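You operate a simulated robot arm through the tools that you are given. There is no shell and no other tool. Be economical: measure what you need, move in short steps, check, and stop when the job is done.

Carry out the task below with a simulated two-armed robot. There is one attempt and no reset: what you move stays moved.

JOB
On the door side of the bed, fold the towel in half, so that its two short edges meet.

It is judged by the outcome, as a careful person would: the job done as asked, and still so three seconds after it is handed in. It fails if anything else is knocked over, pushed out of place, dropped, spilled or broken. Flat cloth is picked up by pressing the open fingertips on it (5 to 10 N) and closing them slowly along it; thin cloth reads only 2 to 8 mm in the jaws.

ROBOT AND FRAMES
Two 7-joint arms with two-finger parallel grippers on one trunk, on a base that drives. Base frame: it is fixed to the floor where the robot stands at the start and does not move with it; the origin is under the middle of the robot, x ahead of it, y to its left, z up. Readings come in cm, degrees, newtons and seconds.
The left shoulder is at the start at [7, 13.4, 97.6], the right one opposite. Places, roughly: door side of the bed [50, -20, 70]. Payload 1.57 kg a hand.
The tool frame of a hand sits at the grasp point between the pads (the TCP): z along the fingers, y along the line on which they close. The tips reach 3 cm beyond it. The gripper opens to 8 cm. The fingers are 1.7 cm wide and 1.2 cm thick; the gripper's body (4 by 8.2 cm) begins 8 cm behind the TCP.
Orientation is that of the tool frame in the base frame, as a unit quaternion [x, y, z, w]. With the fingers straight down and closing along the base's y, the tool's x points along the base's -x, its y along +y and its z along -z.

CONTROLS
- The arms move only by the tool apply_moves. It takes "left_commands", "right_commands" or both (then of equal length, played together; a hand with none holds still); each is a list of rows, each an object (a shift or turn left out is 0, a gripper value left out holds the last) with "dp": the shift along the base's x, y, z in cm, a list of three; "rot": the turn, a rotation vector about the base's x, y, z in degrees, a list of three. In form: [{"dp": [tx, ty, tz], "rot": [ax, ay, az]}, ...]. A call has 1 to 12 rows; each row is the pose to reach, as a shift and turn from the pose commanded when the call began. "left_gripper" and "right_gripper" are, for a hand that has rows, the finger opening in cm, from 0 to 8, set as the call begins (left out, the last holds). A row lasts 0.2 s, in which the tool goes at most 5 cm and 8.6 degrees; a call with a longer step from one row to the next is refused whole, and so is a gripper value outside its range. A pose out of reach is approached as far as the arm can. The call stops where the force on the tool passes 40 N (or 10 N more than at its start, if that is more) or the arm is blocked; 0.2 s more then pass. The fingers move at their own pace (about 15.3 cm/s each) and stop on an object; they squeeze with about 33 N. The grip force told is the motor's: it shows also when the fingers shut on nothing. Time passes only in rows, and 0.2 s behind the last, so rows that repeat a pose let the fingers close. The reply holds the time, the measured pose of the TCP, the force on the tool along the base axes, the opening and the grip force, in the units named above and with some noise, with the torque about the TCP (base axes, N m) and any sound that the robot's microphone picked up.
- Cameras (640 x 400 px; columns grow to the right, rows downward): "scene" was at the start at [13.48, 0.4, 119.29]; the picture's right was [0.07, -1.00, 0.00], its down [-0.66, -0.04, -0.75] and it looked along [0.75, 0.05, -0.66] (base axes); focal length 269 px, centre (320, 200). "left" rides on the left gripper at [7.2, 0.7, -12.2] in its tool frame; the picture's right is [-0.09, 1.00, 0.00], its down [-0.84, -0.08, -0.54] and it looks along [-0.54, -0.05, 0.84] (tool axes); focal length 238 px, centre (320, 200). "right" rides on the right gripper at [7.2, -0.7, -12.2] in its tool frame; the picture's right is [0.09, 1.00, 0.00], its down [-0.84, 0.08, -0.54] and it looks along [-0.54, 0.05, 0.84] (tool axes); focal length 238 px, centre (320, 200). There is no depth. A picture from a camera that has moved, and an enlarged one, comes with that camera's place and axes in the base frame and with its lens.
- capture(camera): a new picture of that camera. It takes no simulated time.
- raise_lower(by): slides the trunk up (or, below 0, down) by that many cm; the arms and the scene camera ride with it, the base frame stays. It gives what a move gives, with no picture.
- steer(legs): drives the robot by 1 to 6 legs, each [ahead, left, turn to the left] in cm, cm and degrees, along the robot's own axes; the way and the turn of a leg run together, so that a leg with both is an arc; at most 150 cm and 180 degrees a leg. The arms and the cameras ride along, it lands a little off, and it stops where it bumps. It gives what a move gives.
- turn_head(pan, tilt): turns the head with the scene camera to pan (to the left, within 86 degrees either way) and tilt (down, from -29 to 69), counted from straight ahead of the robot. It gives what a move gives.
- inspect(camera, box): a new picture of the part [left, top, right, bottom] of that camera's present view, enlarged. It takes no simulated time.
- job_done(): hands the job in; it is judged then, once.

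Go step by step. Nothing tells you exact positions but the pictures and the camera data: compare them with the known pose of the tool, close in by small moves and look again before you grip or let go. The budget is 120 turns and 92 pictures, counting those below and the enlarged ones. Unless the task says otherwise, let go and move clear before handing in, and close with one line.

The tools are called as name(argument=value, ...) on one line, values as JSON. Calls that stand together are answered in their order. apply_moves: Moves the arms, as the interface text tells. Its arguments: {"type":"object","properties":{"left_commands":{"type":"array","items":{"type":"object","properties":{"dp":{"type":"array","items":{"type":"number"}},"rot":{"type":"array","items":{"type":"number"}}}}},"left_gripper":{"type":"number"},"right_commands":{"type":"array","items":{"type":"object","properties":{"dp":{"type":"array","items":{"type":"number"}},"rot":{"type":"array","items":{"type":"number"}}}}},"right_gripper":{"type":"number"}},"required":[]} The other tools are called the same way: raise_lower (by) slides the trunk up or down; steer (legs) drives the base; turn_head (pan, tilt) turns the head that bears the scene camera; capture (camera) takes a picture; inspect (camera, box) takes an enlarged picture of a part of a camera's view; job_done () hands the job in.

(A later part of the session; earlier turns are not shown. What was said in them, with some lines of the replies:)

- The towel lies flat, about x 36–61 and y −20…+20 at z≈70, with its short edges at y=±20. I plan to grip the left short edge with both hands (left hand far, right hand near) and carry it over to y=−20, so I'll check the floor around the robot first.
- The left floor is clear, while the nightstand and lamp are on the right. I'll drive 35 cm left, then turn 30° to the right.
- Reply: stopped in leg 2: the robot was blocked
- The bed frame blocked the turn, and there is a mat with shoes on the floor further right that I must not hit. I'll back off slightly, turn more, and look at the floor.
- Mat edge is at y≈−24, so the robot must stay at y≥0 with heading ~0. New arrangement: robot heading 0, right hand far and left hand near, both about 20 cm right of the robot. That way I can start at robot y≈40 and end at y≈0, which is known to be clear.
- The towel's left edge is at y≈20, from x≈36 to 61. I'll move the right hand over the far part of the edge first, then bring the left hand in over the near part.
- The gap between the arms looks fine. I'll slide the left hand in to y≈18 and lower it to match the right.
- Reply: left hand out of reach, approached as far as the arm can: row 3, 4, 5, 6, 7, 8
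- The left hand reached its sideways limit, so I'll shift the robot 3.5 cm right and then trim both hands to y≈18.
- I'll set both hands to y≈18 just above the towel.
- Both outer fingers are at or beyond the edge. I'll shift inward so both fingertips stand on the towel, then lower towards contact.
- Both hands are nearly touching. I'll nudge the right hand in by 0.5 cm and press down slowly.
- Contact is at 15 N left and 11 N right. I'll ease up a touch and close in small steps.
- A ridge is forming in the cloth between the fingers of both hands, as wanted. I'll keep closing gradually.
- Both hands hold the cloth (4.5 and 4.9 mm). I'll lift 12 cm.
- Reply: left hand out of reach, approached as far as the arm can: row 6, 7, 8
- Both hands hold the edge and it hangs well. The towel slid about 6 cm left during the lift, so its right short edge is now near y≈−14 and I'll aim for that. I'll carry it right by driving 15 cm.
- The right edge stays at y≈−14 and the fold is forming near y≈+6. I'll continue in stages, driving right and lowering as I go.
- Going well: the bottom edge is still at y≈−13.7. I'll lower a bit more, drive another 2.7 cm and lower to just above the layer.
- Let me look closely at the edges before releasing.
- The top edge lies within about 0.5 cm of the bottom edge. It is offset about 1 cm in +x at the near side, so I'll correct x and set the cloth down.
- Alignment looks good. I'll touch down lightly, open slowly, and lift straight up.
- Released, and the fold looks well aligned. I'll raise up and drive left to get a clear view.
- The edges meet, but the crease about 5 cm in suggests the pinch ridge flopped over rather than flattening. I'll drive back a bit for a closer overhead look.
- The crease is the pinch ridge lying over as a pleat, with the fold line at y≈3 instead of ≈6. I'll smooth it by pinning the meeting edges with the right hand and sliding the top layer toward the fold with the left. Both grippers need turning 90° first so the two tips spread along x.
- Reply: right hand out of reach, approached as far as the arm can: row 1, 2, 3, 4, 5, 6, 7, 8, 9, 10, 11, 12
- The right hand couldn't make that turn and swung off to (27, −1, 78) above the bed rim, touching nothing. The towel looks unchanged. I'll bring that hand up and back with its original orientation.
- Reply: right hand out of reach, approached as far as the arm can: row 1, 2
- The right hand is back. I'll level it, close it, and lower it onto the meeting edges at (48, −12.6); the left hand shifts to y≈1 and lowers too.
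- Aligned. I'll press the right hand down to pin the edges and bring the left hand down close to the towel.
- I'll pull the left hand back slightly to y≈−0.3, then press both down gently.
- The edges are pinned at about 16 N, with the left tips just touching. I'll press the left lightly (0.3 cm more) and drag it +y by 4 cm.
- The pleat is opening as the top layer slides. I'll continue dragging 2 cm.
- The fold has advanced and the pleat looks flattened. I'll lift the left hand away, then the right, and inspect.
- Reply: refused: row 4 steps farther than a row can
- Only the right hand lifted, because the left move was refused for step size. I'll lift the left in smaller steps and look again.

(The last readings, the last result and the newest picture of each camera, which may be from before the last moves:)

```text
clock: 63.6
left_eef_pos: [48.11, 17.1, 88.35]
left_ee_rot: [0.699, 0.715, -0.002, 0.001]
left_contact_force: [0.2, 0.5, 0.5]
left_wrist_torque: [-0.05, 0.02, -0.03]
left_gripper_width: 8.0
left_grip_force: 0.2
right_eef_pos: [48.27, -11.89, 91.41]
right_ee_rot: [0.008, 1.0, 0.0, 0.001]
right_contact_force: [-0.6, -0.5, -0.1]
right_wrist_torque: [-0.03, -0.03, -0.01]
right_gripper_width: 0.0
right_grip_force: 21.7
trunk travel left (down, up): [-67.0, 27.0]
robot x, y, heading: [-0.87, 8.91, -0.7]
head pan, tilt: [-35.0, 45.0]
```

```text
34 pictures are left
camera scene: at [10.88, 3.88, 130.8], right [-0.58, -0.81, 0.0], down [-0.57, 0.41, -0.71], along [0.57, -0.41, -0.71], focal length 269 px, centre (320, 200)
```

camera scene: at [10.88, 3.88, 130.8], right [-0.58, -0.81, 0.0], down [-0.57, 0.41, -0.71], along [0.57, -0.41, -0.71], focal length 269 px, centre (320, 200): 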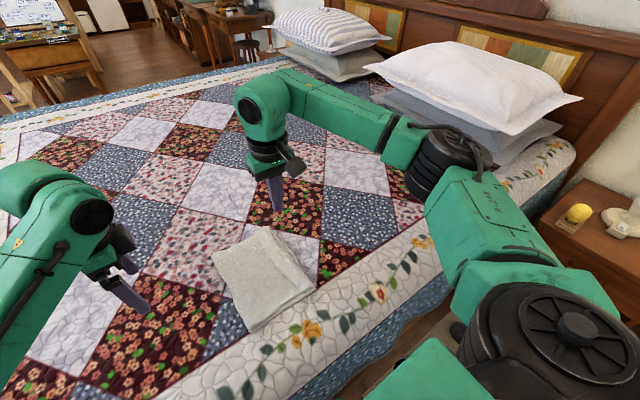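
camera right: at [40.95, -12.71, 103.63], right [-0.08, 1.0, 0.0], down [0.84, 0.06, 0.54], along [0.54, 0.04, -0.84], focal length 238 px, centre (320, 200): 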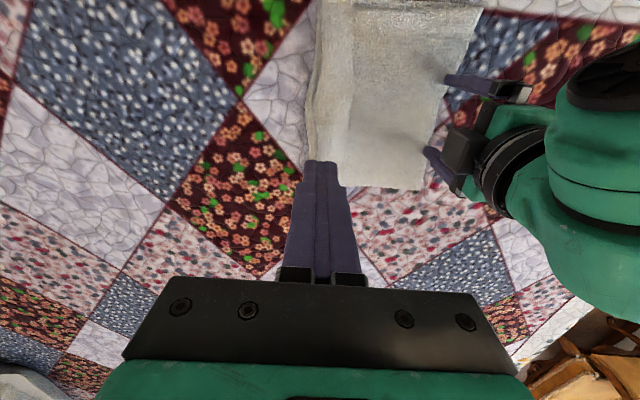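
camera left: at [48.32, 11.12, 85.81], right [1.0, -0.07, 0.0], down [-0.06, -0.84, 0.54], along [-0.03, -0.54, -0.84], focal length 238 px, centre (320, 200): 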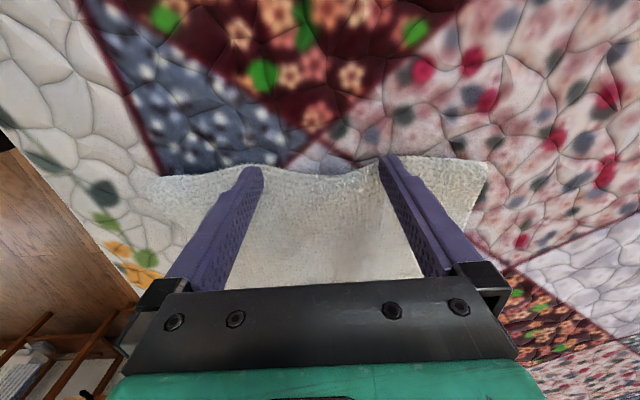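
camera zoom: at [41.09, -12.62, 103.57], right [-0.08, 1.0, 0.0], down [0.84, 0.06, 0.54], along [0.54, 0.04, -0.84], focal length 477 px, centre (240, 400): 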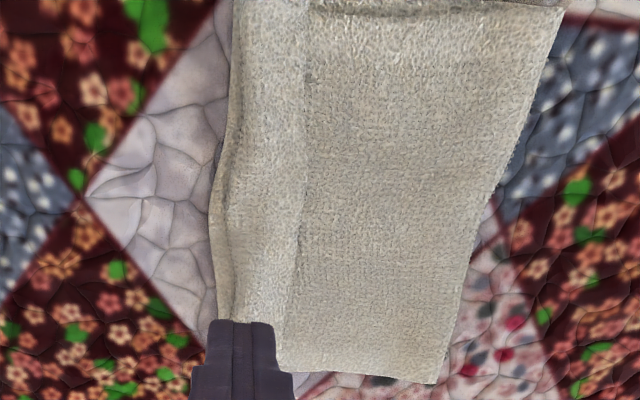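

inspect(camera="scene", box=[190, 215, 350, 345])

apply_moves(right_commands=[{"dp": [0, -3, 0]}, {"dp": [0, -6, 1]}, {"dp": [-2, -9, 1]}, {"dp": [-4, -12, 1]}, {"dp": [-4, -12, 1]}])

inspect(camera="right", box=[320, 0, 640, 200])

```text
3.08 times, centred on (270, 280) of scene
camera zoom: at [10.88, 3.88, 130.8], right [-0.58, -0.81, 0.0], down [-0.57, 0.41, -0.71], along [0.57, -0.41, -0.71], focal length 827 px, centre (474, -46)
```

zoom: 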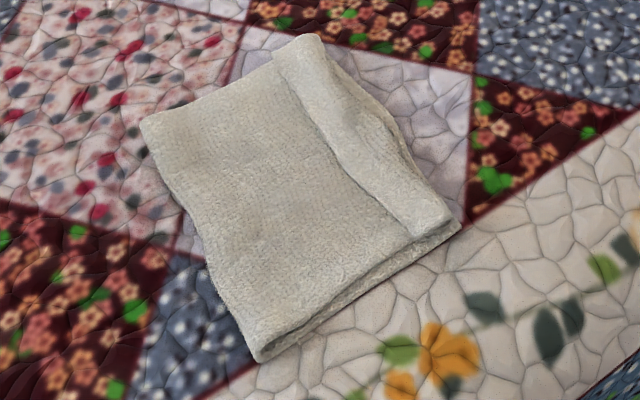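

```text
clock: 64.8
left_eef_pos: [48.08, 16.9, 88.18]
left_ee_rot: [0.698, 0.716, 0.0, 0.0]
left_contact_force: [-0.6, 0.2, 0.2]
left_wrist_torque: [-0.05, 0.06, 0.0]
left_gripper_width: 8.04
left_grip_force: 0.0
right_eef_pos: [44.3, -24.26, 92.48]
right_ee_rot: [0.007, 1.0, 0.0, 0.0]
right_contact_force: [0.1, 0.6, -0.1]
right_wrist_torque: [-0.04, 0.02, 0.03]
right_gripper_width: 0.0
right_grip_force: 21.1
trunk travel left (down, up): [-67.0, 27.0]
robot x, y, heading: [-0.66, 8.38, -1.0]
head pan, tilt: [-35.0, 45.0]
```

```text
2.00 times, centred on (480, 100) of right
camera zoom: at [37.06, -24.93, 104.68], right [-0.08, 1.0, 0.0], down [0.84, 0.06, 0.54], along [0.54, 0.04, -0.84], focal length 477 px, centre (0, 400)
```

zoom: 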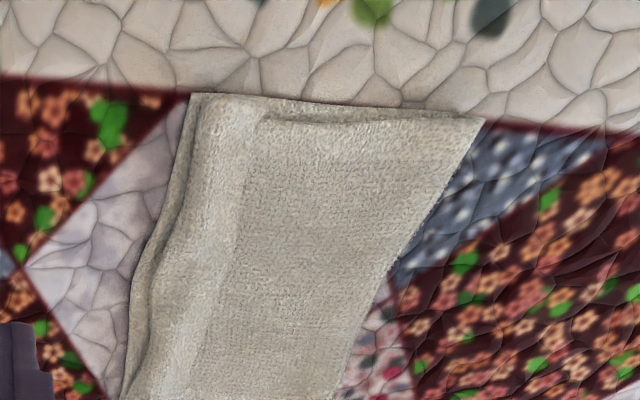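

inspect(camera="right", box=[370, 30, 570, 155])

inspect(camera="right", box=[340, 100, 540, 225])

```text
3.20 times, centred on (470, 92) of right
camera zoom: at [37.06, -24.93, 104.68], right [-0.08, 1.0, 0.0], down [0.84, 0.06, 0.54], along [0.54, 0.04, -0.84], focal length 763 px, centre (-160, 544)
```

zoom: 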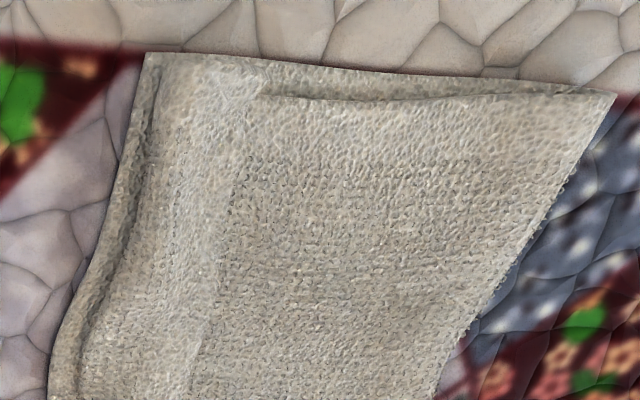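

```text
3.20 times, centred on (440, 162) of right
camera zoom: at [37.06, -24.93, 104.68], right [-0.08, 1.0, 0.0], down [0.84, 0.06, 0.54], along [0.54, 0.04, -0.84], focal length 763 px, centre (-64, 320)
```

zoom: 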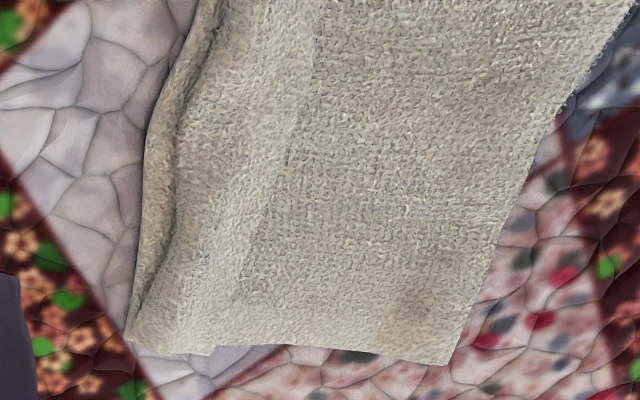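

The towel is folded in half. Both pairs of corners coincide and the short edges meet to within about a centimetre, and both hands are clear with nothing else disturbed.

job_done()

```text
The job is handed in.
```

I folded the towel in half on the door side of the bed, with its two short edges meeting to within about a centimetre. A shallow crease remains near the meeting edge, the folded towel sits about 6 cm left of where I first aimed, and nothing else was disturbed.
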